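You operate a simulated robot arm through the tools that you are given. There is no shell and no other tool.

You run a simulated robot arm. Do the job below in one go: nothing can be reset, and whatever is moved stays where it is left.

JOB
Clear the stop, then jog TILT, then ROLL to the angles on the white setting card.
Fine: the cards lie in the lower console drawer; leave them there and shut it; the blue reset button clears the stop; leave the motors on.
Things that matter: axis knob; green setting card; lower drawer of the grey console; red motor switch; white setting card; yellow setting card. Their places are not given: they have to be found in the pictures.

The check looks at the end state, three seconds after you hand in, the way a careful person would. Anything else that was tipped, shoved, dropped, spilled or broken makes it a failure.

ROBOT AND FRAMES
A 6-joint arm with a fingered hand, fixed in place. Base frame: the origin is at the foot of the arm, x ahead of it, y to its left, z up. Units: mm, degrees, N and s.
With the tool pointing down near the work surface it reaches from about 260 to 800 mm from the base axis. Its first joint turns from -166.0 to 166.0 degrees. Payload 4 kg.
Tool frame: the origin (TCP) lies between the finger pads and is the grasp point; the fingertips stand 26 mm ahead of it; z points along the fingers, y is the line along which they close. Largest opening 132 mm; the body of the gripper starts 73 mm behind the TCP. The gripper is a hand of 5 fingers: y runs from the thumb to the fingers, the wrist lies at [0, 0, -239] in the tool frame.
Orientation is told as [roll, pitch, yaw] about the base's x, y, z axes, in that order, counted from this pose: with the fingers straight down and closing along the base's y, the tool's x points along the base's -x, its y along +y and its z along -z.

CONTROLS
- The arm moves only by the tool arm_command. Its argument "rows" is a list of rows, each a list of 6 numbers: the shift along the base's x, y, z in mm, then the turn, a rotation vector about the base's x, y, z in degrees. In form: [[tx, ty, tz, wx, wy, wz], ...]. A call has 1 to 20 rows; each row is the pose to reach, as a shift and turn from the pose commanded when the call began. Each row takes 0.2 s and may step no farther than 50 mm and 8.6 degrees from the row before; otherwise, the whole call is refused. A pose out of reach is approached as far as the arm can. The call stops where the force on the tool passes 40 N (or 10 N more than at its start, if that is more) or the arm is blocked; 0.2 s more then pass. In this call time passes only in rows, and 0.2 s behind the last. It gives the time, the measured TCP pose, the force on the tool (base axes), the opening and the grip force at its end, in the units of the frame above (readings bear some noise), with the torque about the TCP (base axes, N m) and any sound that the robot's microphone picked up.
- Cameras (640 x 400 px; columns grow to the right, rows downward): "scene" is fixed at [399.2, -646.9, 1563.9]; the picture's right is [0.99, 0.12, 0.00], its down [0.06, -0.51, -0.86] and it looks along [-0.11, 0.85, -0.51] (base axes); focal length 321 px, centre (320, 200). "wrist" rides on the gripper at [85, 2, -97] in the tool frame; the picture's right is [-0.02, 1.00, 0.00], its down [-0.75, -0.02, -0.66] and it looks along [-0.66, -0.01, 0.75] (tool axes); focal length 270 px, centre (320, 200).
- camera(camera): a new picture of that camera. It takes no simulated time.
- curl_fingers(finger1, finger2, finger3, finger4, thumb_bend): sets how far each is bent, from 0 (flat) to 1 (curled in); at 0.3 the hand is open as for a grip, at 0.7 the pads meet at the TCP. One left out holds its place. A second passes; each finger stops where it meets its share of the squeeze, and holds until it gets a number again. It is the only way to open and close the hand. It gives what a move gives, with no picture; readings hold the bend of each and the force on the fingers (four entries, about 0 where the hand has none), thumb and palm.
- probe_pixels(camera, pixels): for up to 12 pixels [column, row] of the newest picture of that camera ("zoom" is the newest enlarged one), the place [x, y, z] in the base frame of the surface seen there, good to about 2 mm. It takes no simulated time.
- enlarge(camera, box): a new picture of the part [left, top, right, bottom] of that camera's present view, enlarged. It takes no simulated time.
- sign_off(): hands the job in; it is judged then, once.

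Unless the task says otherwise, let go and move clear before handing in.

The tools are called after "Call:" by a JSON object that holds its "name" and its "arguments". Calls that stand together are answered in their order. arm_command: Moves the arm, as the interface text tells. Its arguments: {"type":"object","properties":{"rows":{"type":"array","items":{"type":"array","items":{"type":"number"}}}},"required":["rows"]} The other tools are called the same way: curl_fingers (finger1, finger2, finger3, finger4, thumb_bend) moves the fingers one by one; camera (camera) takes a picture; probe_pixels (camera, pixels) gives the place of the surface under pixels of a picture; enlarge (camera, box) takes an enlarged picture of a part of a camera's view; sign_off () hands the job in.

At the start:

```text
t: 0.0
eef_pos: [206.2, 507.5, 1144.0]
orientation: [0.0, 0.1, 0.0]
force: [1.7, -0.4, -0.3]
moment: [-0.04, -0.01, 0.02]
gripper_width: 131.7
finger_force: 0.0
shape: jaw
bend: [0.3, 0.3, 0.3, 0.3, 0.3]
finger forces: [0.1, 0.0, 0.1, 0.1, 0.1, 0.1]
```

scene: 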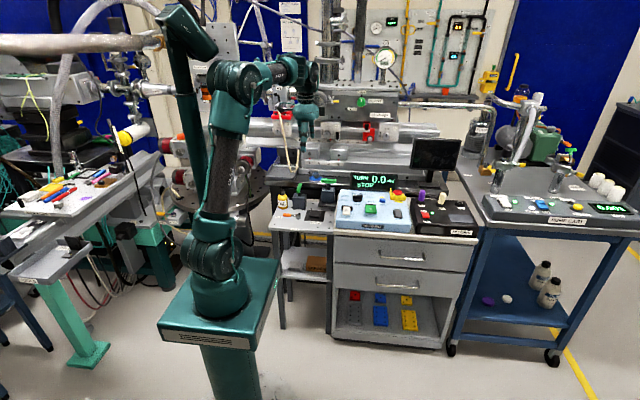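
wrist: 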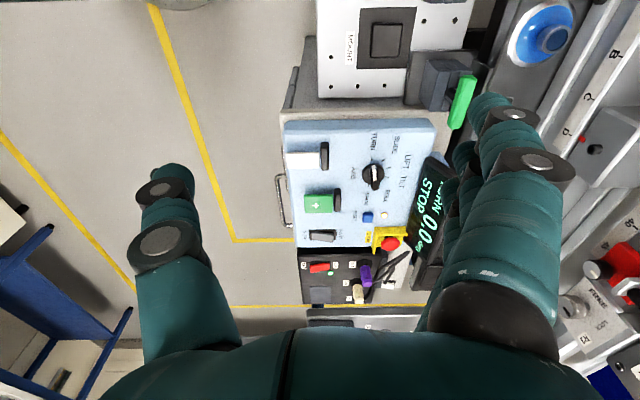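

The scene shows a grey console with a blue control panel near (372,212), two drawers beneath with handles at (402,257) and one lower at (395,285). I'll enlarge these areas to read them.

Call:
{"name": "enlarge", "arguments": {"camera": "scene", "box": [320, 160, 480, 260]}}

Call:
{"name": "enlarge", "arguments": {"camera": "scene", "box": [310, 230, 490, 350]}}

Call:
{"name": "enlarge", "arguments": {"camera": "wrist", "box": [270, 100, 450, 310]}}

```text
4.00 times, centred on (400, 210) of scene
```

zoom: 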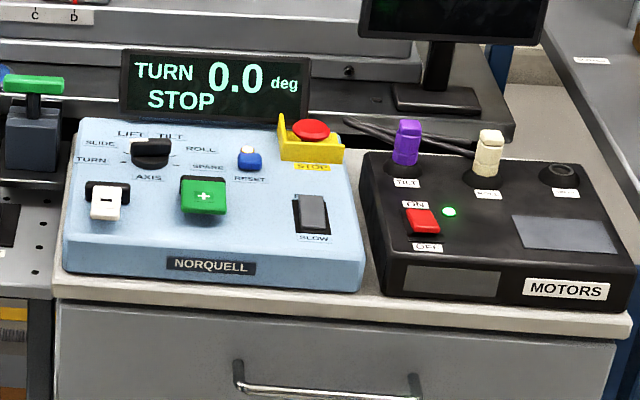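

```text
3.33 times, centred on (400, 290) of scene
```

zoom: 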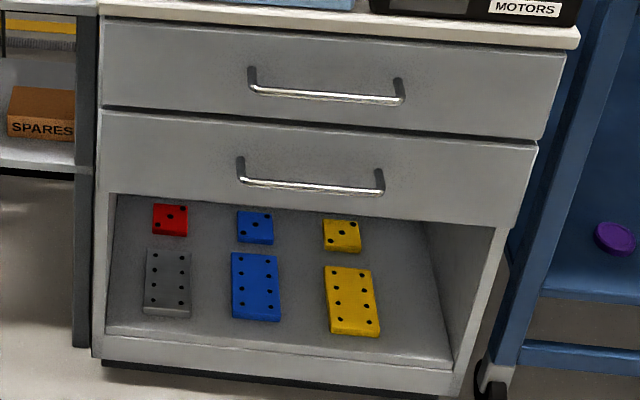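

```text
1.90 times, centred on (360, 205) of wrist
```

zoom: 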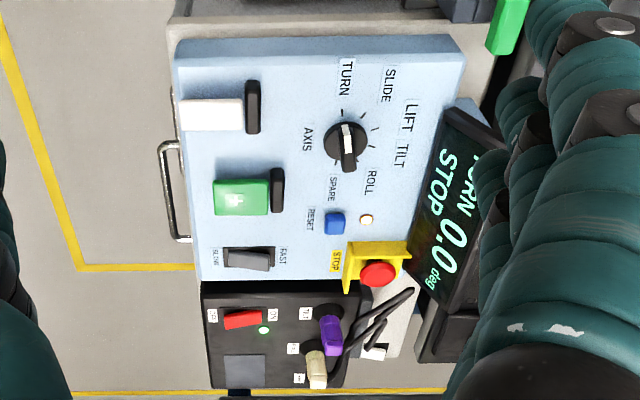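

The panel shows "TURN 0.0 deg STOP", an AXIS knob, white "-" key, green "+" key, a FAST/SLOW rocker, a blue RESET, a yellow-framed STOP mushroom, and the MOTORS box with red switch. I'll zoom in more and probe places.

Call:
{"name": "enlarge", "arguments": {"camera": "scene", "box": [410, 180, 480, 240]}}

Call:
{"name": "enlarge", "arguments": {"camera": "scene", "box": [335, 180, 415, 235]}}

Call:
{"name": "probe_pixels", "arguments": {"camera": "zoom", "pixels": [[320, 200], [100, 100], [500, 100]]}}

Call:
{"name": "camera", "arguments": {"camera": "wrist"}}

Call:
{"name": "camera", "arguments": {"camera": "scene"}}

```text
6.67 times, centred on (445, 210) of scene
```

zoom: 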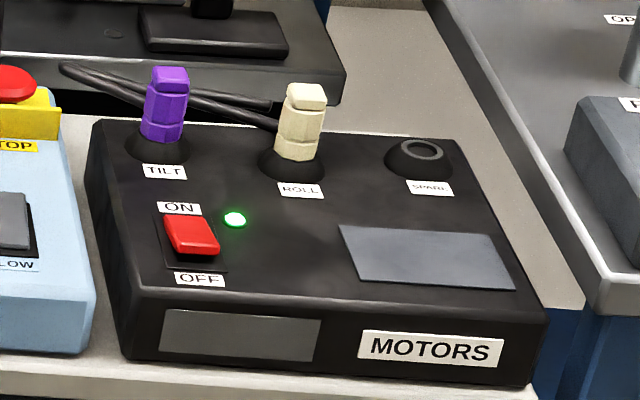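

```text
7.27 times, centred on (375, 208) of scene
```

zoom: 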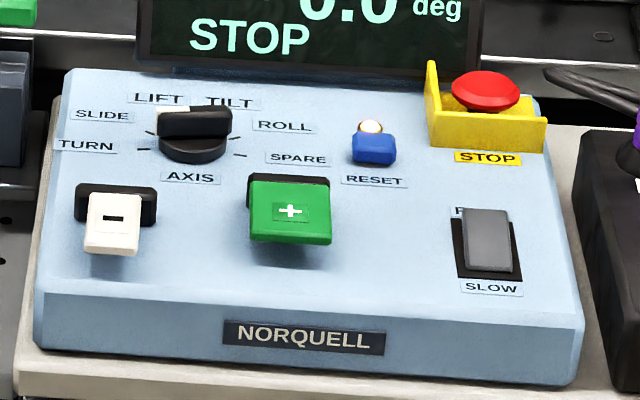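

```text
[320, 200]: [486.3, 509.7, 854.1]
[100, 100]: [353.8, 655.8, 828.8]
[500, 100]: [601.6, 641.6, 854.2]
```

```text
taken
```

wrist: 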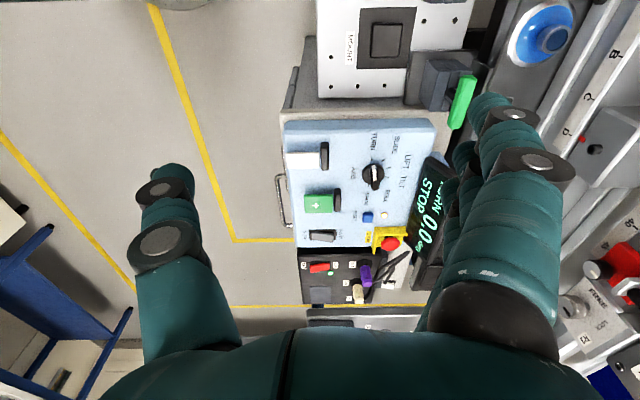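

```text
taken
```

scene: 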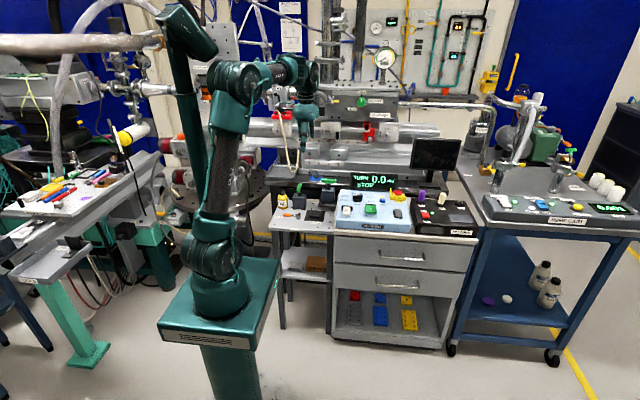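

The newest zoom covers the blue pendant panel. Now I probe its controls: knob, keys, reset, stop, rocker, and panel corners.

Call:
{"name": "probe_pixels", "arguments": {"camera": "zoom", "pixels": [[195, 118], [195, 155], [112, 235], [290, 225], [373, 150], [370, 127], [485, 88], [488, 235], [60, 290], [560, 330], [300, 290], [90, 90]]}}

Call:
{"name": "probe_pixels", "arguments": {"camera": "scene", "pixels": [[402, 250], [402, 257], [395, 284], [395, 290], [340, 245], [470, 255], [340, 280], [460, 290], [355, 297], [420, 340], [220, 300], [440, 330]]}}

Call:
{"name": "enlarge", "arguments": {"camera": "scene", "box": [320, 225, 480, 325]}}

```text
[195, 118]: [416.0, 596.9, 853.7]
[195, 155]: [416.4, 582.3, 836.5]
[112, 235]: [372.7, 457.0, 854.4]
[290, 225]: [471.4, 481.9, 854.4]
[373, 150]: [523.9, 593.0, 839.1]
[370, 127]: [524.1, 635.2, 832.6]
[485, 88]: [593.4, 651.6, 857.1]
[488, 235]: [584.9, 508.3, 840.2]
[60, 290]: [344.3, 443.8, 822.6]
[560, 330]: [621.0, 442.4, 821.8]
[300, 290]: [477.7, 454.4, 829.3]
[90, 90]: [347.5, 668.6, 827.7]
```

```text
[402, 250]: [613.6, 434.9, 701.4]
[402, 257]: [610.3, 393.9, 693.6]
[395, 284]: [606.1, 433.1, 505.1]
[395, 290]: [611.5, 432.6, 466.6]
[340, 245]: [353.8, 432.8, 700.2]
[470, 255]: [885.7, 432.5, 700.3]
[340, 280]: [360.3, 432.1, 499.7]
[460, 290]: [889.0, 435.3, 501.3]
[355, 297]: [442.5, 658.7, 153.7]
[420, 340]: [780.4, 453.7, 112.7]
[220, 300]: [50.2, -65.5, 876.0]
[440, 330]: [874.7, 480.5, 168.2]
```

```text
4.00 times, centred on (400, 275) of scene
```

zoom: 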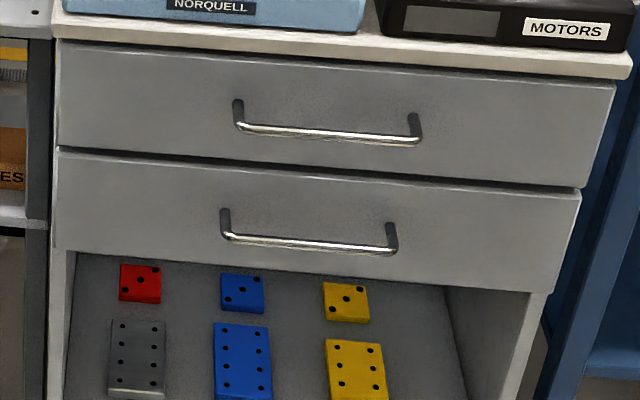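

The upper handle bar is near y=394, z=693, drawer fronts at y=433, and lower handle in the zoom runs from (222,235) to (395,245). I'll probe the handle bars and the arm links to understand reach.

Call:
{"name": "probe_pixels", "arguments": {"camera": "zoom", "pixels": [[225, 236], [260, 241], [308, 245], [360, 249], [392, 251], [222, 215], [393, 228], [240, 125], [330, 135], [418, 140], [60, 155], [575, 190]]}}

Call:
{"name": "probe_pixels", "arguments": {"camera": "scene", "pixels": [[213, 250], [220, 170], [228, 110], [228, 75], [262, 72], [300, 68], [305, 95], [220, 320], [250, 270], [185, 330], [245, 345], [305, 140]]}}

```text
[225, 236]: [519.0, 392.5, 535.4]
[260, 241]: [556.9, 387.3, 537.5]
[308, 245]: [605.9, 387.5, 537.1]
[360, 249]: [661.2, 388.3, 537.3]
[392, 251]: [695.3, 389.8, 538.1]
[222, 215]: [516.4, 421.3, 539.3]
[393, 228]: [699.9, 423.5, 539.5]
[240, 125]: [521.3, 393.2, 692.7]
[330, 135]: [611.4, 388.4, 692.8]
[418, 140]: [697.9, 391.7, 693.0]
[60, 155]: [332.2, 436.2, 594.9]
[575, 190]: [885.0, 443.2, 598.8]
```

```text
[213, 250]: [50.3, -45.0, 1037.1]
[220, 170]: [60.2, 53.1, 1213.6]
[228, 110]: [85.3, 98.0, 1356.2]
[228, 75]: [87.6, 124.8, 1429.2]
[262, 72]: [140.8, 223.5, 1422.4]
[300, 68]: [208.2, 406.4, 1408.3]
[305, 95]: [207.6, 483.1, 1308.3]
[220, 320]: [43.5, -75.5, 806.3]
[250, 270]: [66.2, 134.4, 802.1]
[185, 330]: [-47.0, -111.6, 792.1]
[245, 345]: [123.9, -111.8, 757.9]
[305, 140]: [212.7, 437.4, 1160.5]
```

The lower handle bar runs x 519–697 at y≈392, z≈534, with the drawer face at y≈433. I'll move the arm out in front of the console, high up, before turning the hand to horizontal.

Call:
{"name": "arm_command", "arguments": {"rows": [[35, -25, 0, 0, 0, 0], [70, -50, 0, 0, 0, 0], [105, -75, 0, 0, 0, 0], [140, -100, 0, 0, 0, 0], [175, -125, 0, 0, 0, 0], [210, -150, 0, 0, 0, 0], [245, -175, 0, 0, 0, 0], [280, -200, 0, 0, 0, 0], [310, -235, 0, 0, 0, 0], [340, -260, 0, 0, 0, 0]]}}

```text
t: 2.2
eef_pos: [546.5, 245.6, 1145.1]
orientation: [0.0, -0.1, 0.0]
force: [-0.4, -0.1, 0.3]
moment: [-0.03, -0.03, 0.0]
gripper_width: 131.7
finger_force: 0.2
shape: jaw
bend: [0.3, 0.3, 0.3, 0.3, 0.3]
finger forces: [0.0, 0.0, 0.0, 0.0, 0.1, 0.1]
```

The arm reached [546, 246, 1145] cleanly. Next I rotate about +x by 90° while lowering to about [600, 290, 900].

Call:
{"name": "arm_command", "arguments": {"rows": [[5, 4, -20, 7.5, 0, 0], [10, 8, -40, 15, 0, 0], [15, 12, -60, 22.5, 0, 0], [20, 16, -80, 30, 0, 0], [25, 20, -100, 37.5, 0, 0], [30, 24, -120, 45, 0, 0], [35, 28, -140, 52.5, 0, 0], [40, 32, -160, 60, 0, 0], [45, 36, -180, 67.5, 0, 0], [50, 40, -200, 75, 0, 0], [55, 44, -220, 82.5, 0, 0], [60, 48, -245, 90, 0, 0]]}}

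Call:
{"name": "camera", "arguments": {"camera": "scene"}}

Call:
{"name": "camera", "arguments": {"camera": "wrist"}}

```text
t: 4.8
eef_pos: [598.2, 309.8, 912.2]
orientation: [82.9, -0.1, -1.0]
force: [0.1, -0.4, 0.2]
moment: [0.0, -0.01, 0.04]
gripper_width: 131.9
finger_force: 0.1
shape: jaw
bend: [0.3, 0.3, 0.3, 0.3, 0.3]
finger forces: [0.0, 0.1, 0.0, 0.1, 0.0, 0.1]
out of reach, approached as far as the arm can: row 11, 12
```

```text
taken
```

scene: 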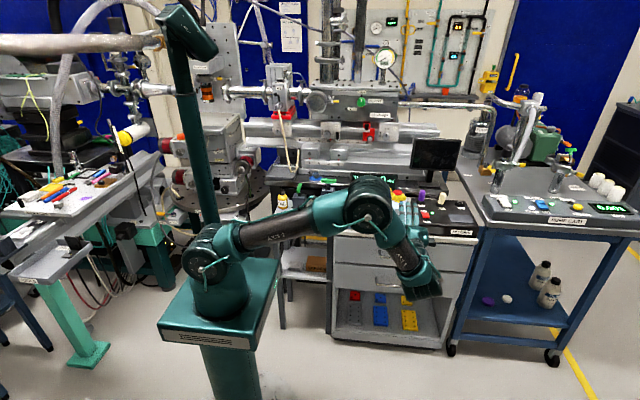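

```text
taken
```

wrist: 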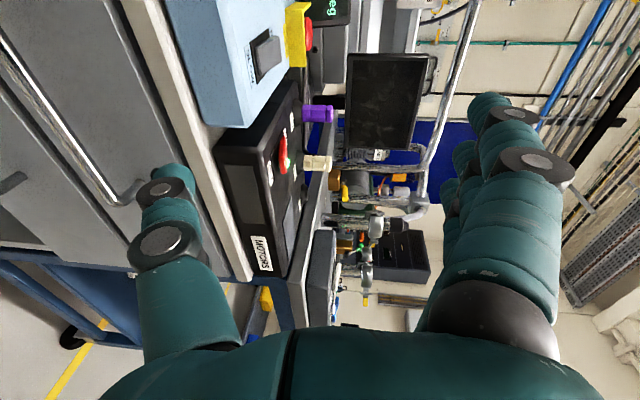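

The hand stopped at roll 83° due to a joint limit, now at [598, 310, 912] in front of the console. I'll go to a gentler tilt (about 65–70°) and lower, keeping clear of the drawer face.

Call:
{"name": "arm_command", "arguments": {"rows": [[0, -5, -30, -5, 0, 0], [0, -10, -60, -10, 0, 0], [0, -15, -90, -15, 0, 0], [0, -20, -120, -20, 0, 0], [0, -20, -150, -20, 0, 0], [0, -20, -180, -20, 0, 0]]}}

```text
t: 6.2
eef_pos: [598.5, 290.2, 733.9]
orientation: [62.8, -0.4, -0.9]
force: [-0.7, -0.8, -0.1]
moment: [0.03, 0.05, 0.02]
gripper_width: 131.7
finger_force: 0.0
shape: jaw
bend: [0.3, 0.3, 0.3, 0.3, 0.3]
finger forces: [0.0, 0.0, 0.0, 0.0, 0.1, 0.0]
```

Reached [598, 290, 734] at roll 63°. Continuing straight down to handle height while staying at y≈290.

Call:
{"name": "arm_command", "arguments": {"rows": [[0, 0, -30, 0, 0, 0], [2, 0, -60, 0, 0, 0], [4, 0, -90, 0, 0, 0], [6, 0, -120, 0, 0, 0], [8, 0, -150, 0, 0, 0], [10, 0, -180, 0, 0, 0]]}}

Call:
{"name": "camera", "arguments": {"camera": "wrist"}}

Call:
{"name": "camera", "arguments": {"camera": "scene"}}

```text
t: 7.6
eef_pos: [608.0, 291.2, 555.0]
orientation: [62.9, -0.5, -0.9]
force: [0.3, -0.2, -0.1]
moment: [0.01, 0.0, -0.02]
gripper_width: 131.8
finger_force: 0.0
shape: jaw
bend: [0.3, 0.3, 0.3, 0.3, 0.3]
finger forces: [0.1, 0.0, 0.1, 0.1, 0.0, 0.1]
```

```text
taken
```

wrist: 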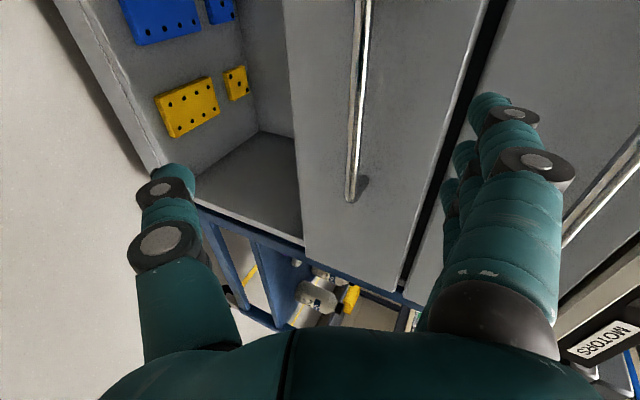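

```text
taken
```

scene: 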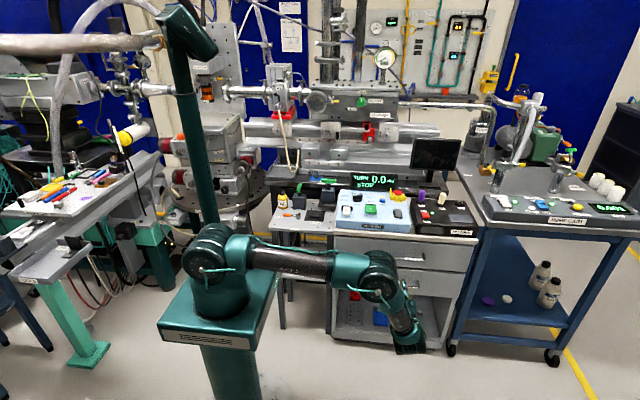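

The wrist picture shows the lower handle bar between thumb and fingers at about column 355, rows 0–200. I'll probe it precisely.

Call:
{"name": "probe_pixels", "arguments": {"camera": "wrist", "pixels": [[362, 30], [358, 100], [353, 170], [350, 195], [362, 188], [330, 100], [400, 100], [430, 180], [290, 60], [302, 200], [480, 60]]}}

```text
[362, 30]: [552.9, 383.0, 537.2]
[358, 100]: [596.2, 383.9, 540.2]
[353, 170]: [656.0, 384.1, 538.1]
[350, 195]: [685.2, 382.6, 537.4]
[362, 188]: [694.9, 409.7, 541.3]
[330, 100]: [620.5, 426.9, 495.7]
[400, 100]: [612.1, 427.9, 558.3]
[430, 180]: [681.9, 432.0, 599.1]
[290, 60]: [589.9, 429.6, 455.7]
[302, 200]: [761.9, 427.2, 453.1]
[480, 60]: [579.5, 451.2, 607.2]
```

The bar centre is about y=389, z=538 with the face at y≈430. I'll level the hand a bit more (to about roll 80°) so the fingers clear the face when open, with TCP at z≈538.

Call:
{"name": "arm_command", "arguments": {"rows": [[0, 0, -6, 6, 0, 0], [0, 0, -12, 12, 0, 0], [0, 0, -17, 18, 0, 0]]}}

```text
t: 8.4
eef_pos: [608.9, 291.0, 537.2]
orientation: [80.9, -0.2, -1.0]
force: [0.2, 1.2, -0.3]
moment: [-0.02, -0.01, 0.02]
gripper_width: 132.2
finger_force: 0.1
shape: jaw
bend: [0.3, 0.3, 0.3, 0.3, 0.3]
finger forces: [0.1, 0.0, 0.0, 0.1, 0.0, 0.0]
```

Roll is 81° at [609, 291, 537]. I'll narrow the fingers slightly, then approach the handle to y≈383.

Call:
{"name": "curl_fingers", "arguments": {"finger1": 0.42, "finger2": 0.42, "finger3": 0.42, "finger4": 0.42, "thumb_bend": 0.42}}

Call:
{"name": "arm_command", "arguments": {"rows": [[0, 20, 0, 0, 0, 0], [0, 40, 0, 0, 0, 0], [0, 60, 0, 0, 0, 0], [0, 75, 0, 0, 0, 0], [0, 85, 1, 0, 0, 0], [0, 92, 1, 0, 0, 0]]}}

Call:
{"name": "camera", "arguments": {"camera": "wrist"}}

```text
t: 9.4
eef_pos: [608.1, 289.4, 537.2]
orientation: [80.9, -0.1, -1.0]
force: [-0.6, -0.1, -0.2]
moment: [0.01, -0.02, 0.01]
gripper_width: 101.6
finger_force: 0.0
shape: fingers
bend: [0.42, 0.42, 0.42, 0.42, 0.42]
finger forces: [0.0, 0.0, 0.0, 0.1, 0.0, 0.0]
```

```text
t: 10.8
eef_pos: [607.9, 383.3, 537.4]
orientation: [80.9, -0.2, -1.0]
force: [0.1, -0.2, -0.1]
moment: [0.0, -0.01, 0.02]
gripper_width: 101.3
finger_force: 0.0
shape: fingers
bend: [0.42, 0.42, 0.42, 0.42, 0.42]
finger forces: [0.0, 0.0, 0.0, 0.0, 0.0, 0.0]
```

```text
taken
```

wrist: 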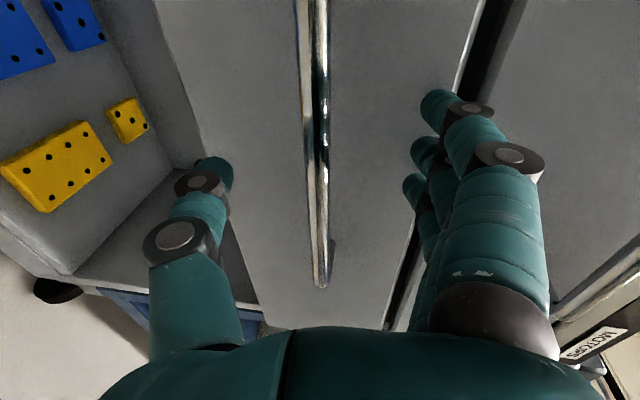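

The bar sits between thumb and fingers at column ~315. I'll close the hand around it.

Call:
{"name": "curl_fingers", "arguments": {"finger1": 0.72, "finger2": 0.72, "finger3": 0.72, "finger4": 0.72, "thumb_bend": 0.72}}

Call:
{"name": "camera", "arguments": {"camera": "wrist"}}

```text
t: 11.8
eef_pos: [608.0, 382.9, 537.6]
orientation: [80.9, 0.0, -1.0]
force: [1.7, 3.5, -0.1]
moment: [0.01, -0.05, 0.03]
gripper_width: 24.5
finger_force: 5.6
shape: fingers
bend: [0.71, 0.71, 0.71, 0.71, 0.69]
finger forces: [1.3, 1.4, 1.8, 2.2, 5.2, 0.0]
```

```text
taken
```

wrist: 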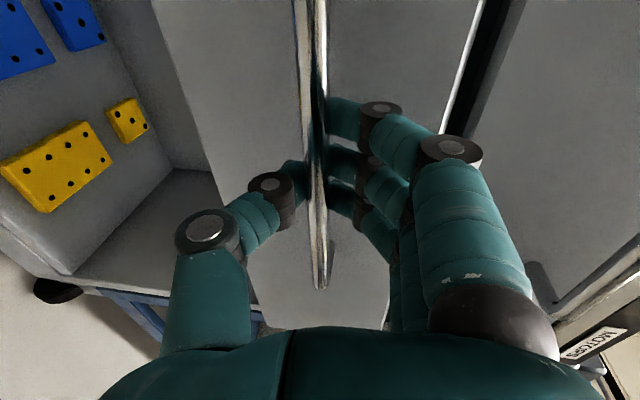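

The hand has closed on the bar with light force. I'll firm the grip a bit, then pull along -y slowly.

Call:
{"name": "curl_fingers", "arguments": {"finger1": 0.8, "finger2": 0.8, "finger3": 0.8, "finger4": 0.8, "thumb_bend": 0.8}}

Call:
{"name": "arm_command", "arguments": {"rows": [[0, -6, 0, 0, 0, 0], [0, -14, 0, 0, 0, 0], [0, -24, 0, 0, 0, 0], [0, -34, 0, 0, 0, 0], [0, -44, 0, 0, 0, 0]]}}

Call:
{"name": "camera", "arguments": {"camera": "scene"}}

```text
t: 12.8
eef_pos: [608.4, 381.8, 536.9]
orientation: [80.9, -0.2, -1.0]
force: [0.7, -2.8, 0.1]
moment: [-0.05, -0.01, 0.0]
gripper_width: 20.3
finger_force: 0.0
shape: fingers
bend: [0.8, 0.78, 0.78, 0.8, 0.75]
finger forces: [0.1, 0.0, 0.0, 0.1, 0.1, 0.0]
```

```text
t: 14.0
eef_pos: [608.2, 337.6, 536.3]
orientation: [80.8, -0.2, -0.9]
force: [-0.8, -0.8, -0.3]
moment: [0.02, 0.0, 0.01]
gripper_width: 20.7
finger_force: 0.1
shape: fingers
bend: [0.8, 0.78, 0.78, 0.8, 0.75]
finger forces: [0.0, 0.0, 0.0, 0.1, 0.0, 0.0]
```

```text
taken
```

scene: 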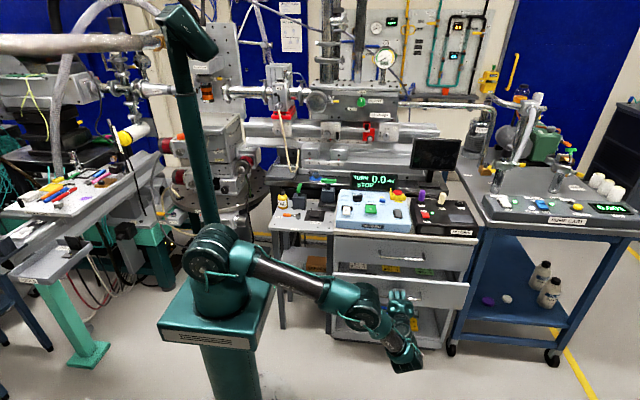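

The drawer seems to have come out partly, but the finger forces are zero. I'll check the wrist picture and a zoom.

Call:
{"name": "camera", "arguments": {"camera": "wrist"}}

Call:
{"name": "enlarge", "arguments": {"camera": "scene", "box": [320, 230, 480, 330]}}

```text
taken
```

wrist: 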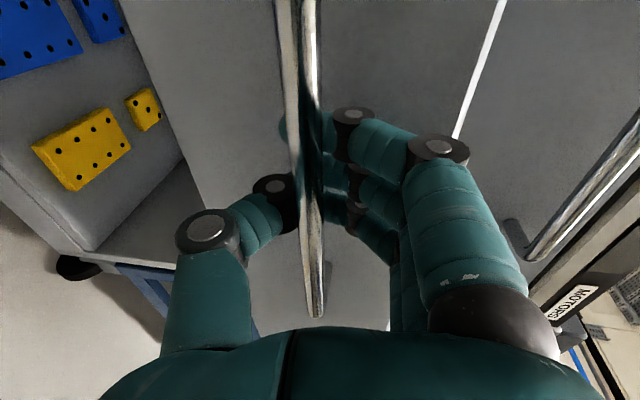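

```text
4.00 times, centred on (400, 280) of scene
```

zoom: 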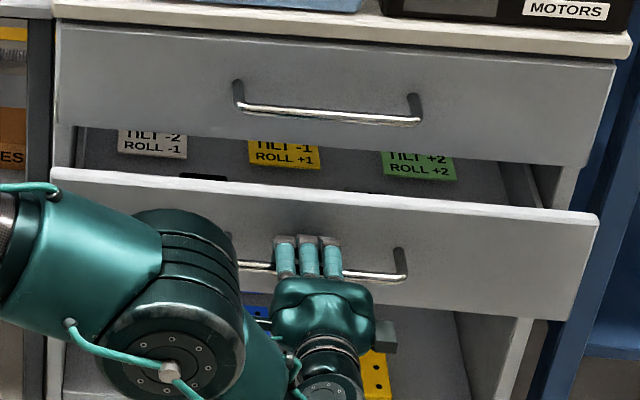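

The fingers are hooked behind the bar and the drawer is about 50 mm out; cards are partly visible (white at zoom (152,140): "TILT -2? ROLL -1"). I'll pull farther to read it fully.

Call:
{"name": "arm_command", "arguments": {"rows": [[0, -12, 0, 0, 0, 0], [0, -24, 0, 0, 0, 0], [0, -36, 0, 0, 0, 0], [0, -48, 0, 0, 0, 0], [0, -60, 0, 0, 0, 0], [0, -72, 0, 0, 0, 0], [0, -84, 0, 0, 0, 0]]}}

Call:
{"name": "enlarge", "arguments": {"camera": "scene", "box": [320, 230, 480, 330]}}

Call:
{"name": "enlarge", "arguments": {"camera": "scene", "box": [335, 250, 385, 285]}}

```text
t: 15.6
eef_pos: [609.3, 255.2, 536.9]
orientation: [80.7, -0.2, -1.3]
force: [-0.1, 0.0, 0.8]
moment: [-0.04, 0.0, -0.02]
gripper_width: 20.1
finger_force: 0.0
shape: fingers
bend: [0.8, 0.78, 0.78, 0.8, 0.75]
finger forces: [0.1, 0.0, 0.1, 0.0, 0.0, 0.1]
```

```text
4.00 times, centred on (400, 280) of scene
```

zoom: 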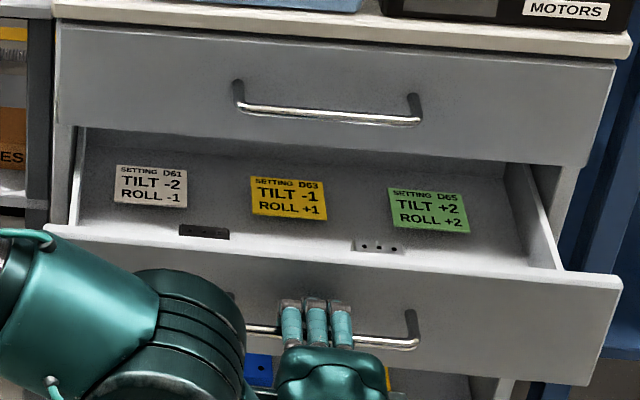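

```text
11.43 times, centred on (360, 268) of scene
```

zoom: 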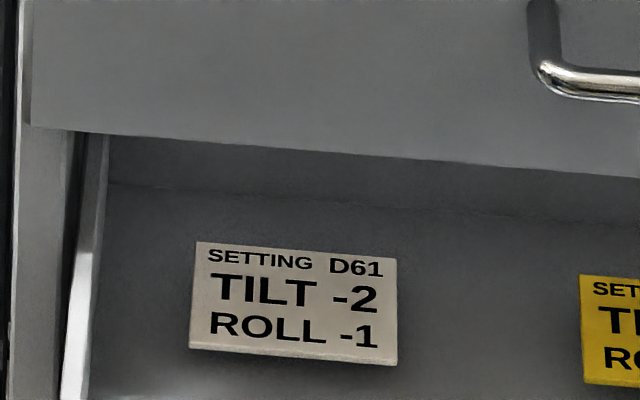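

The white card reads SETTING D61: TILT -2, ROLL -1. Now I push the drawer shut with the hand still around the bar.

Call:
{"name": "arm_command", "arguments": {"rows": [[0, 12, 0, 0, 0, 0], [0, 24, 0, 0, 0, 0], [0, 36, 0, 0, 0, 0], [0, 48, 0, 0, 0, 0], [0, 60, 0, 0, 0, 0], [0, 72, 0, 0, 0, 0], [0, 84, 0, 0, 0, 0], [0, 96, 0, 0, 0, 0], [0, 106, 0, 0, 0, 0], [0, 114, 0, 0, 0, 0]]}}

Call:
{"name": "enlarge", "arguments": {"camera": "scene", "box": [320, 230, 480, 330]}}

Call:
{"name": "camera", "arguments": {"camera": "wrist"}}

```text
t: 17.8
eef_pos: [608.5, 366.0, 538.0]
orientation: [80.9, -0.1, -1.0]
force: [0.2, 0.4, 0.3]
moment: [0.0, 0.04, 0.03]
gripper_width: 20.4
finger_force: 0.0
shape: fingers
bend: [0.8, 0.78, 0.78, 0.8, 0.75]
finger forces: [0.0, 0.1, 0.0, 0.0, 0.1, 0.1]
```

```text
4.00 times, centred on (400, 280) of scene
```

zoom: 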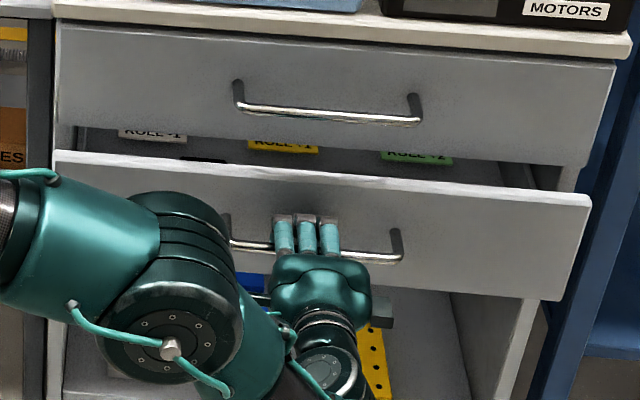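

```text
taken
```

wrist: 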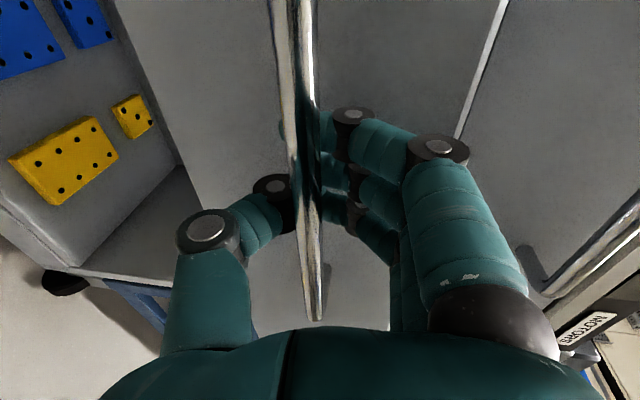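

The drawer follows the hand and is still about 35 mm open. I'll continue pushing until it closes.

Call:
{"name": "arm_command", "arguments": {"rows": [[0, 6, 0, 0, 0, 0], [0, 12, 0, 0, 0, 0], [0, 18, 0, 0, 0, 0], [0, 23, 0, 0, 0, 0], [0, 28, 0, 0, 0, 0], [0, 33, 0, 0, 0, 0], [0, 37, 0, 0, 0, 0]]}}

Call:
{"name": "enlarge", "arguments": {"camera": "scene", "box": [320, 230, 480, 330]}}

Call:
{"name": "probe_pixels", "arguments": {"camera": "zoom", "pixels": [[130, 180], [500, 230], [90, 200], [560, 240], [130, 100], [500, 130]]}}

```text
t: 19.4
eef_pos: [609.6, 405.2, 538.3]
orientation: [81.0, -0.2, -1.0]
force: [0.1, -0.5, -0.2]
moment: [-0.02, -0.01, -0.01]
gripper_width: 20.2
finger_force: 0.0
shape: fingers
bend: [0.8, 0.78, 0.78, 0.8, 0.75]
finger forces: [0.0, 0.0, 0.0, 0.0, 0.0, 0.0]
```

```text
4.00 times, centred on (400, 280) of scene
```

zoom: 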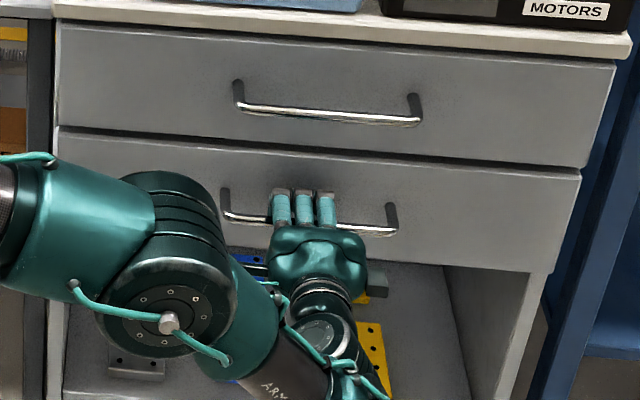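

```text
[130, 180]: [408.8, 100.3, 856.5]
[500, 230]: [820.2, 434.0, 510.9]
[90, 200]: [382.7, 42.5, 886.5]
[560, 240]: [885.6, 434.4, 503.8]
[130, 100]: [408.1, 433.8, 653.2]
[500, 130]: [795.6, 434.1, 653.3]
```

The lower front is back at y=434, flush with the upper drawer. I'll back off ~18 mm within the slack, open the hand, and then withdraw.

Call:
{"name": "arm_command", "arguments": {"rows": [[0, -6, 0, 0, 0, 0], [0, -12, 0, 0, 0, 0], [0, -18, 0, 0, 0, 0]]}}

Call:
{"name": "curl_fingers", "arguments": {"finger1": 0.42, "finger2": 0.42, "finger3": 0.42, "finger4": 0.42, "thumb_bend": 0.42}}

Call:
{"name": "arm_command", "arguments": {"rows": [[0, -10, 0, 0, 0, 0], [0, -25, 0, 0, 0, 0], [0, -50, 0, 0, 0, 0], [0, -80, 0, 0, 0, 0], [0, -110, 0, 0, 0, 0]]}}

Call:
{"name": "enlarge", "arguments": {"camera": "scene", "box": [320, 230, 480, 330]}}

Call:
{"name": "camera", "arguments": {"camera": "wrist"}}

```text
t: 20.2
eef_pos: [609.5, 386.5, 538.8]
orientation: [80.9, -0.2, -1.0]
force: [-1.2, 0.8, 0.4]
moment: [0.01, 0.03, 0.04]
gripper_width: 20.4
finger_force: 0.6
shape: fingers
bend: [0.8, 0.78, 0.78, 0.8, 0.75]
finger forces: [0.0, 0.1, 0.0, 0.6, 0.3, 0.0]
```

```text
t: 21.2
eef_pos: [608.5, 387.6, 537.7]
orientation: [80.9, -0.2, -1.0]
force: [-0.5, -0.1, -0.5]
moment: [0.0, -0.03, -0.01]
gripper_width: 99.5
finger_force: 0.0
shape: fingers
bend: [0.42, 0.42, 0.42, 0.42, 0.42]
finger forces: [0.0, 0.0, 0.0, 0.0, 0.0, 0.0]
```

```text
t: 22.4
eef_pos: [609.0, 278.1, 536.8]
orientation: [80.9, 0.0, -1.0]
force: [0.6, -0.3, 0.2]
moment: [0.02, 0.0, -0.02]
gripper_width: 99.8
finger_force: 0.1
shape: fingers
bend: [0.42, 0.42, 0.42, 0.42, 0.42]
finger forces: [0.0, 0.0, 0.0, 0.0, 0.0, 0.0]
```

```text
4.00 times, centred on (400, 280) of scene
```

zoom: 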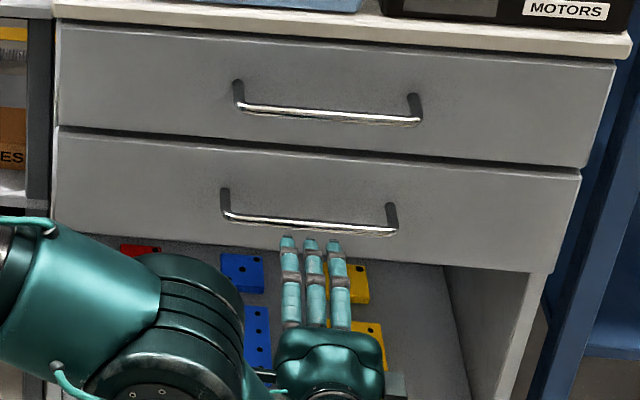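

```text
taken
```

wrist: 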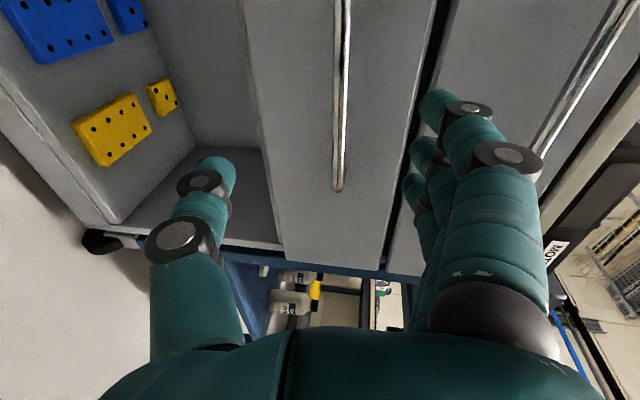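

The drawer is shut and the hand is free. Now I raise the arm and swing the hand back toward pointing down.

Call:
{"name": "arm_command", "arguments": {"rows": [[0, -3, 35, -4, 0, 0], [0, -6, 70, -8, 0, 0], [0, -9, 105, -12, 0, 0], [0, -12, 140, -16, 0, 0], [0, -15, 175, -20, 0, 0], [0, -18, 210, -24, 0, 0], [0, -20, 245, -28, 0, 0], [0, -20, 280, -32, 0, 0], [-5, -20, 315, -36, 0, 0], [-10, -20, 350, -40, 0, 0], [-15, -20, 385, -46, 0, 0], [-20, -20, 420, -52, 0, 0], [-30, -15, 455, -58, 0, 0], [-40, -10, 490, -65, 0, 0], [-50, 0, 520, -73, 0, 0], [-60, 10, 545, -81, 0, 0]]}}

Call:
{"name": "camera", "arguments": {"camera": "scene"}}

Call:
{"name": "camera", "arguments": {"camera": "wrist"}}

```text
t: 25.8
eef_pos: [549.8, 286.3, 1082.7]
orientation: [-0.1, -0.9, 0.0]
force: [-0.2, -0.8, -0.3]
moment: [0.0, 0.01, 0.0]
gripper_width: 99.8
finger_force: 0.1
shape: fingers
bend: [0.42, 0.42, 0.42, 0.42, 0.42]
finger forces: [0.0, 0.1, 0.0, 0.0, 0.0, 0.1]
```

```text
taken
```

scene: 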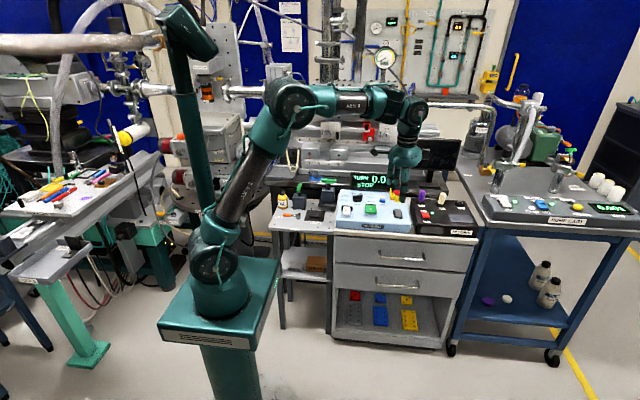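

```text
taken
```

wrist: 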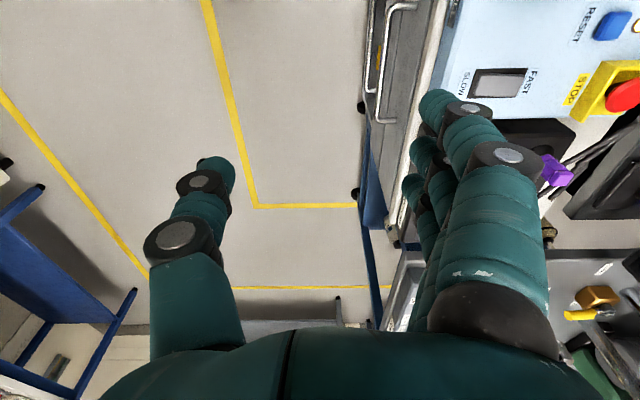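

The hand now points down at [550, 286, 1083], clear of the console. I'll curl three fingers and keep finger1 extended, to see which finger is which.

Call:
{"name": "curl_fingers", "arguments": {"finger1": 0.45, "finger2": 1.0, "finger3": 1.0, "finger4": 1.0, "thumb_bend": 0.3}}

Call:
{"name": "camera", "arguments": {"camera": "wrist"}}

Call:
{"name": "enlarge", "arguments": {"camera": "scene", "box": [370, 120, 450, 200]}}

```text
t: 26.8
eef_pos: [548.3, 286.9, 1082.5]
orientation: [-0.1, -1.0, 0.0]
force: [-1.2, -0.2, -0.5]
moment: [0.01, -0.01, -0.02]
gripper_width: 114.9
finger_force: 0.0
shape: fingers
bend: [0.45, 1.0, 1.0, 1.0, 0.3]
finger forces: [0.1, 0.1, 0.0, 0.1, 0.1, 0.0]
```

```text
taken
```

wrist: 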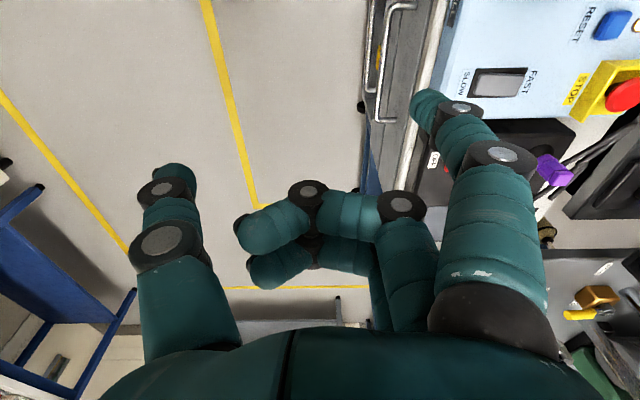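

```text
5.00 times, centred on (410, 160) of scene
```

zoom: 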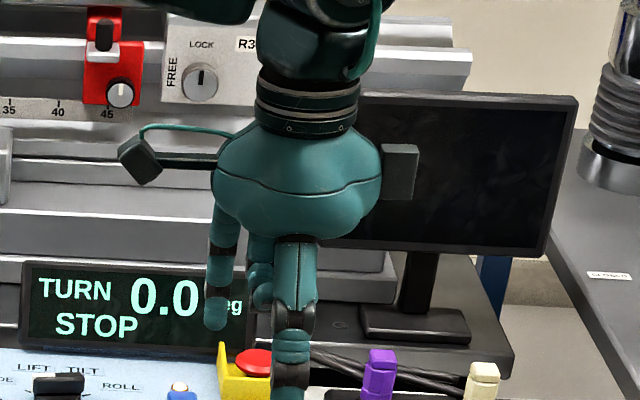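

Finger1 is the one nearest the wrist camera (tip around (428,100)); the rest are curled clear. I'll probe the fingertip to learn its offset from the TCP.

Call:
{"name": "probe_pixels", "arguments": {"camera": "wrist", "pixels": [[422, 95], [430, 92], [430, 105], [445, 110], [415, 105], [440, 125], [175, 170], [270, 240], [300, 270], [245, 230]]}}

Call:
{"name": "probe_pixels", "arguments": {"camera": "zoom", "pixels": [[214, 325], [214, 300], [215, 260], [225, 225], [290, 390], [262, 295], [140, 160], [400, 180]]}}

```text
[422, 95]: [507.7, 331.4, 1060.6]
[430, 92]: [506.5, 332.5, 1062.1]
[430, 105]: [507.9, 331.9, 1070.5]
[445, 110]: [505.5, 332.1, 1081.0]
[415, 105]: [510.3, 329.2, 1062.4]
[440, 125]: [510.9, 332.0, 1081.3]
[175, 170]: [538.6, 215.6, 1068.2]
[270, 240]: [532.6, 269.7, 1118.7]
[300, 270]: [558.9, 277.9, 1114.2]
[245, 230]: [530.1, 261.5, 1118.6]
```

```text
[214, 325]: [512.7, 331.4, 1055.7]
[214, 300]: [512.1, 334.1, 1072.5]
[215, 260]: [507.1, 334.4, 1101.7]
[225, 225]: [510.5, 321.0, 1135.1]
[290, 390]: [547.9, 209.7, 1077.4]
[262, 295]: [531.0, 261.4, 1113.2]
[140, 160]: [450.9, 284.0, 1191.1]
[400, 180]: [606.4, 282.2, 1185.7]
```

Finger1's tip sits at about TCP + (-37, +48, -27). Before approaching RESET, I'll check how tall the display, monitor and STOP guard stand, and curl the thumb away.

Call:
{"name": "probe_pixels", "arguments": {"camera": "zoom", "pixels": [[40, 268], [180, 275], [40, 340], [450, 150], [450, 240], [560, 110], [440, 310], [380, 355], [225, 350], [255, 360], [180, 392], [330, 275]]}}

Call:
{"name": "curl_fingers", "arguments": {"thumb_bend": 1.0}}

Call:
{"name": "arm_command", "arguments": {"rows": [[0, 30, 0, 0, 0, 0], [0, 65, 0, 0, 0, 0], [2, 100, -15, 0, 0, 0], [4, 135, -35, 0, 0, 0], [6, 165, -55, 0, 0, 0]]}}

Call:
{"name": "camera", "arguments": {"camera": "wrist"}}

Call:
{"name": "enlarge", "arguments": {"camera": "scene", "box": [330, 120, 450, 220]}}

```text
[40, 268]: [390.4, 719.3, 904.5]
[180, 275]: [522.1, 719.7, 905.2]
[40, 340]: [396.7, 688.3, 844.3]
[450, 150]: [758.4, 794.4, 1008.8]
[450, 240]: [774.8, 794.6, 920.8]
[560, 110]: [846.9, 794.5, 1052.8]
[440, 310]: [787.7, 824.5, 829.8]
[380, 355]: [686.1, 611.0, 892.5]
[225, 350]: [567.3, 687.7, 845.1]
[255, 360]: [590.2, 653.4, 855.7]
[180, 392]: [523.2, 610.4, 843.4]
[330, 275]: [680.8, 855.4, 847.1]
```

```text
t: 27.8
eef_pos: [548.6, 287.2, 1081.9]
orientation: [-0.1, -1.1, 0.0]
force: [0.2, -0.1, -0.3]
moment: [0.04, -0.01, 0.01]
gripper_width: 43.8
finger_force: 0.0
shape: fingers
bend: [0.45, 1.0, 1.0, 1.0, 0.88]
finger forces: [0.0, 0.1, 0.0, 0.0, 0.0, 0.0]
```

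```text
t: 29.0
eef_pos: [555.3, 453.6, 1026.5]
orientation: [0.1, -1.0, -0.1]
force: [-0.3, 0.2, 0.2]
moment: [0.0, -0.03, 0.02]
gripper_width: 44.0
finger_force: 0.1
shape: fingers
bend: [0.45, 1.0, 1.0, 1.0, 0.88]
finger forces: [0.1, 0.0, 0.1, 0.0, 0.0, 0.1]
```

```text
taken
```

wrist: 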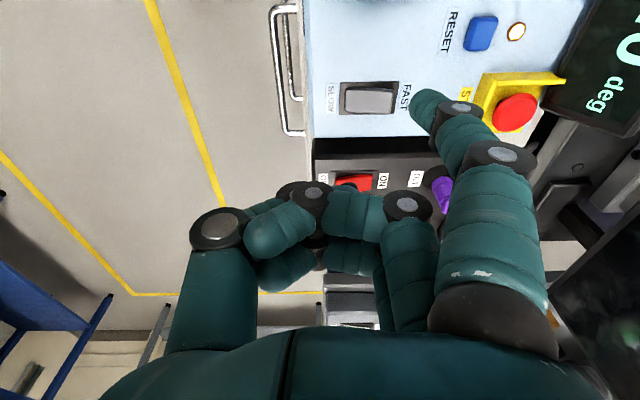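

```text
4.00 times, centred on (390, 170) of scene
```

zoom: 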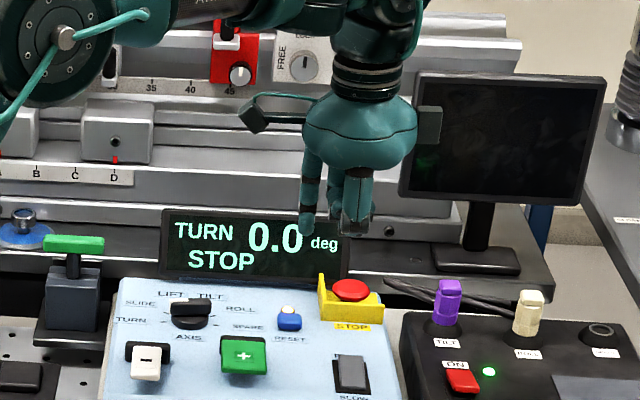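

RESET shows at wrist (481,33) and fingertip at (425,100). I'll probe RESET and the fingertip together for alignment.

Call:
{"name": "probe_pixels", "arguments": {"camera": "wrist", "pixels": [[481, 25], [475, 40], [488, 40], [481, 48], [470, 32], [516, 31], [422, 95], [425, 105], [368, 100], [350, 100], [385, 98], [515, 110]]}}

Call:
{"name": "probe_pixels", "arguments": {"camera": "zoom", "pixels": [[289, 315], [289, 325], [289, 308], [308, 232], [308, 215]]}}

```text
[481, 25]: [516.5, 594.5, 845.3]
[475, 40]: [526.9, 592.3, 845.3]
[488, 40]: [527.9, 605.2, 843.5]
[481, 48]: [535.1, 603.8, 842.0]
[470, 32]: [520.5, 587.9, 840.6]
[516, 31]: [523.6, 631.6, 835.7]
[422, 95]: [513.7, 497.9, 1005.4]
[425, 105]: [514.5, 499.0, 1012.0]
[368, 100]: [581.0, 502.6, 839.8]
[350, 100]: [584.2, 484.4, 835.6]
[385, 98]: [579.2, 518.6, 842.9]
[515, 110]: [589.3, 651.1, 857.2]
```

```text
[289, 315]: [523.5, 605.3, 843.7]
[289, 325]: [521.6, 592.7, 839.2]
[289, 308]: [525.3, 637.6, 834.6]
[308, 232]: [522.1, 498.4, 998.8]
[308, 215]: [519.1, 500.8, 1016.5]
```

RESET's top is about [525, 598, 845]. I'll hover the fingertip ~25 mm above it.

Call:
{"name": "arm_command", "arguments": {"rows": [[2, 30, -20, 0, 0, 0], [4, 60, -45, 0, 0, 0], [5, 85, -75, 0, 0, 0], [6, 97, -105, 0, 0, 0], [6, 97, -128, 0, 0, 0]]}}

Call:
{"name": "camera", "arguments": {"camera": "wrist"}}

Call:
{"name": "enlarge", "arguments": {"camera": "scene", "box": [350, 150, 430, 220]}}

```text
t: 30.2
eef_pos: [559.8, 549.4, 900.3]
orientation: [0.0, -1.0, 0.0]
force: [-0.5, 0.2, 0.7]
moment: [0.01, -0.01, 0.02]
gripper_width: 44.1
finger_force: 0.0
shape: fingers
bend: [0.45, 1.0, 1.0, 1.0, 0.88]
finger forces: [0.0, 0.0, 0.1, 0.0, 0.1, 0.0]
```

```text
taken
```

wrist: 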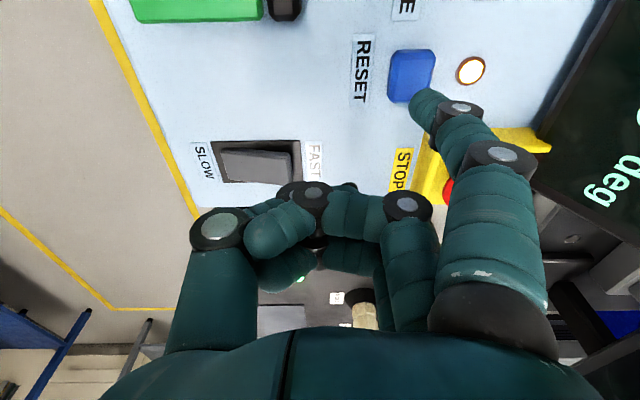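

```text
5.71 times, centred on (390, 185) of scene
```

zoom: 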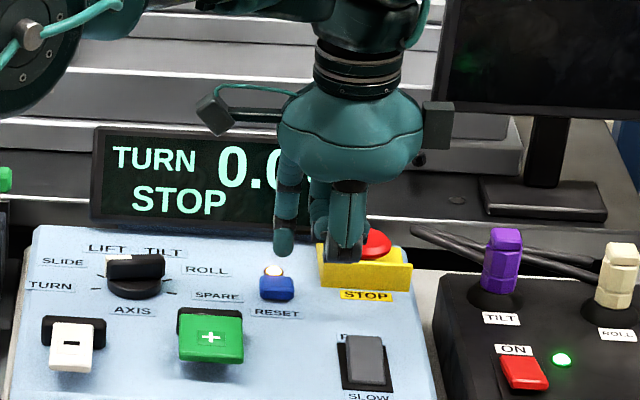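

The tip at zoom (285,250) is just above and slightly right of RESET (277,285). I'll verify tip coordinates.

Call:
{"name": "probe_pixels", "arguments": {"camera": "zoom", "pixels": [[284, 253], [284, 240], [277, 282], [277, 292], [350, 255], [345, 240]]}}

Call:
{"name": "probe_pixels", "arguments": {"camera": "wrist", "pixels": [[418, 96], [425, 92], [412, 60], [400, 90], [425, 60]]}}

```text
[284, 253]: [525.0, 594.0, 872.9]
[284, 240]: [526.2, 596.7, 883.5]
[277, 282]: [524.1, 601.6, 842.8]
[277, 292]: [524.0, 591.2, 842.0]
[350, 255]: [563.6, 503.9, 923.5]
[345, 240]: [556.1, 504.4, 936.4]
```

```text
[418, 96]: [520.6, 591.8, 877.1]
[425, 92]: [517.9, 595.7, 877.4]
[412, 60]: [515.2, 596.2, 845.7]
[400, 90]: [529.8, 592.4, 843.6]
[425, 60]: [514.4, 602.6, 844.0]
```

Alignment is good: tip [524,596,872] over the button [524,597,845]. Pressing down step by step.

Call:
{"name": "arm_command", "arguments": {"rows": [[0, 1, -12, 0, 0, 0], [0, 1, -22, 0, 0, 0], [0, 1, -27, 0, 0, 0], [0, 1, -30, 0, 0, 0], [0, 1, -33, 0, 0, 0]]}}

Call:
{"name": "enlarge", "arguments": {"camera": "scene", "box": [350, 150, 430, 220]}}

```text
t: 31.4
eef_pos: [561.1, 549.9, 868.2]
orientation: [0.1, -1.1, 0.0]
force: [-3.5, -2.4, 15.3]
moment: [0.83, 0.74, 0.32]
gripper_width: 44.2
finger_force: 8.0
shape: fingers
bend: [0.47, 1.0, 1.0, 1.0, 0.88]
finger forces: [16.0, 0.0, 0.0, 0.0, 0.1, 0.1]
heard: click
```

```text
5.71 times, centred on (390, 185) of scene
```

zoom: 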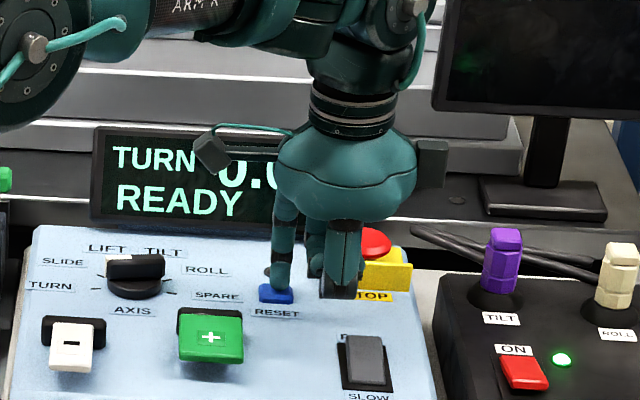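

The display now reads READY with a click heard. I'll lift off and move toward the knob to view it closely.

Call:
{"name": "arm_command", "arguments": {"rows": [[0, 0, 20, 0, 0, 0], [0, 0, 60, 0, 0, 0], [-20, 0, 95, 0, 0, 0], [-60, 0, 100, 0, 0, 0], [-100, 2, 100, 0, 0, 0], [-140, 4, 100, 0, 0, 0], [-180, 6, 100, 0, 0, 0], [-215, 8, 100, 0, 0, 0]]}}

Call:
{"name": "camera", "arguments": {"camera": "wrist"}}

Call:
{"name": "enlarge", "arguments": {"camera": "scene", "box": [330, 150, 430, 235]}}

```text
t: 33.2
eef_pos: [345.3, 558.5, 965.8]
orientation: [-0.1, -1.0, 0.1]
force: [0.6, -0.2, -0.3]
moment: [0.01, 0.04, -0.01]
gripper_width: 43.9
finger_force: 0.0
shape: fingers
bend: [0.45, 1.0, 1.0, 1.0, 0.88]
finger forces: [0.0, 0.0, 0.1, 0.1, 0.0, 0.1]
```

```text
taken
```

wrist: 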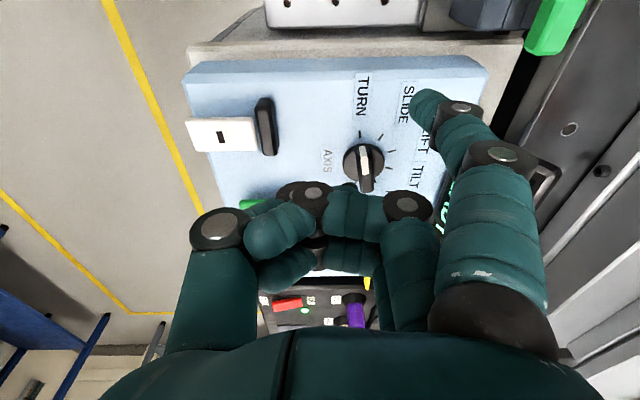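

```text
4.71 times, centred on (380, 192) of scene
```

zoom: 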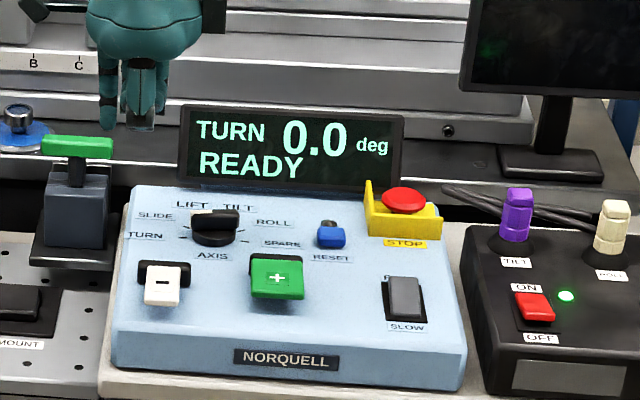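

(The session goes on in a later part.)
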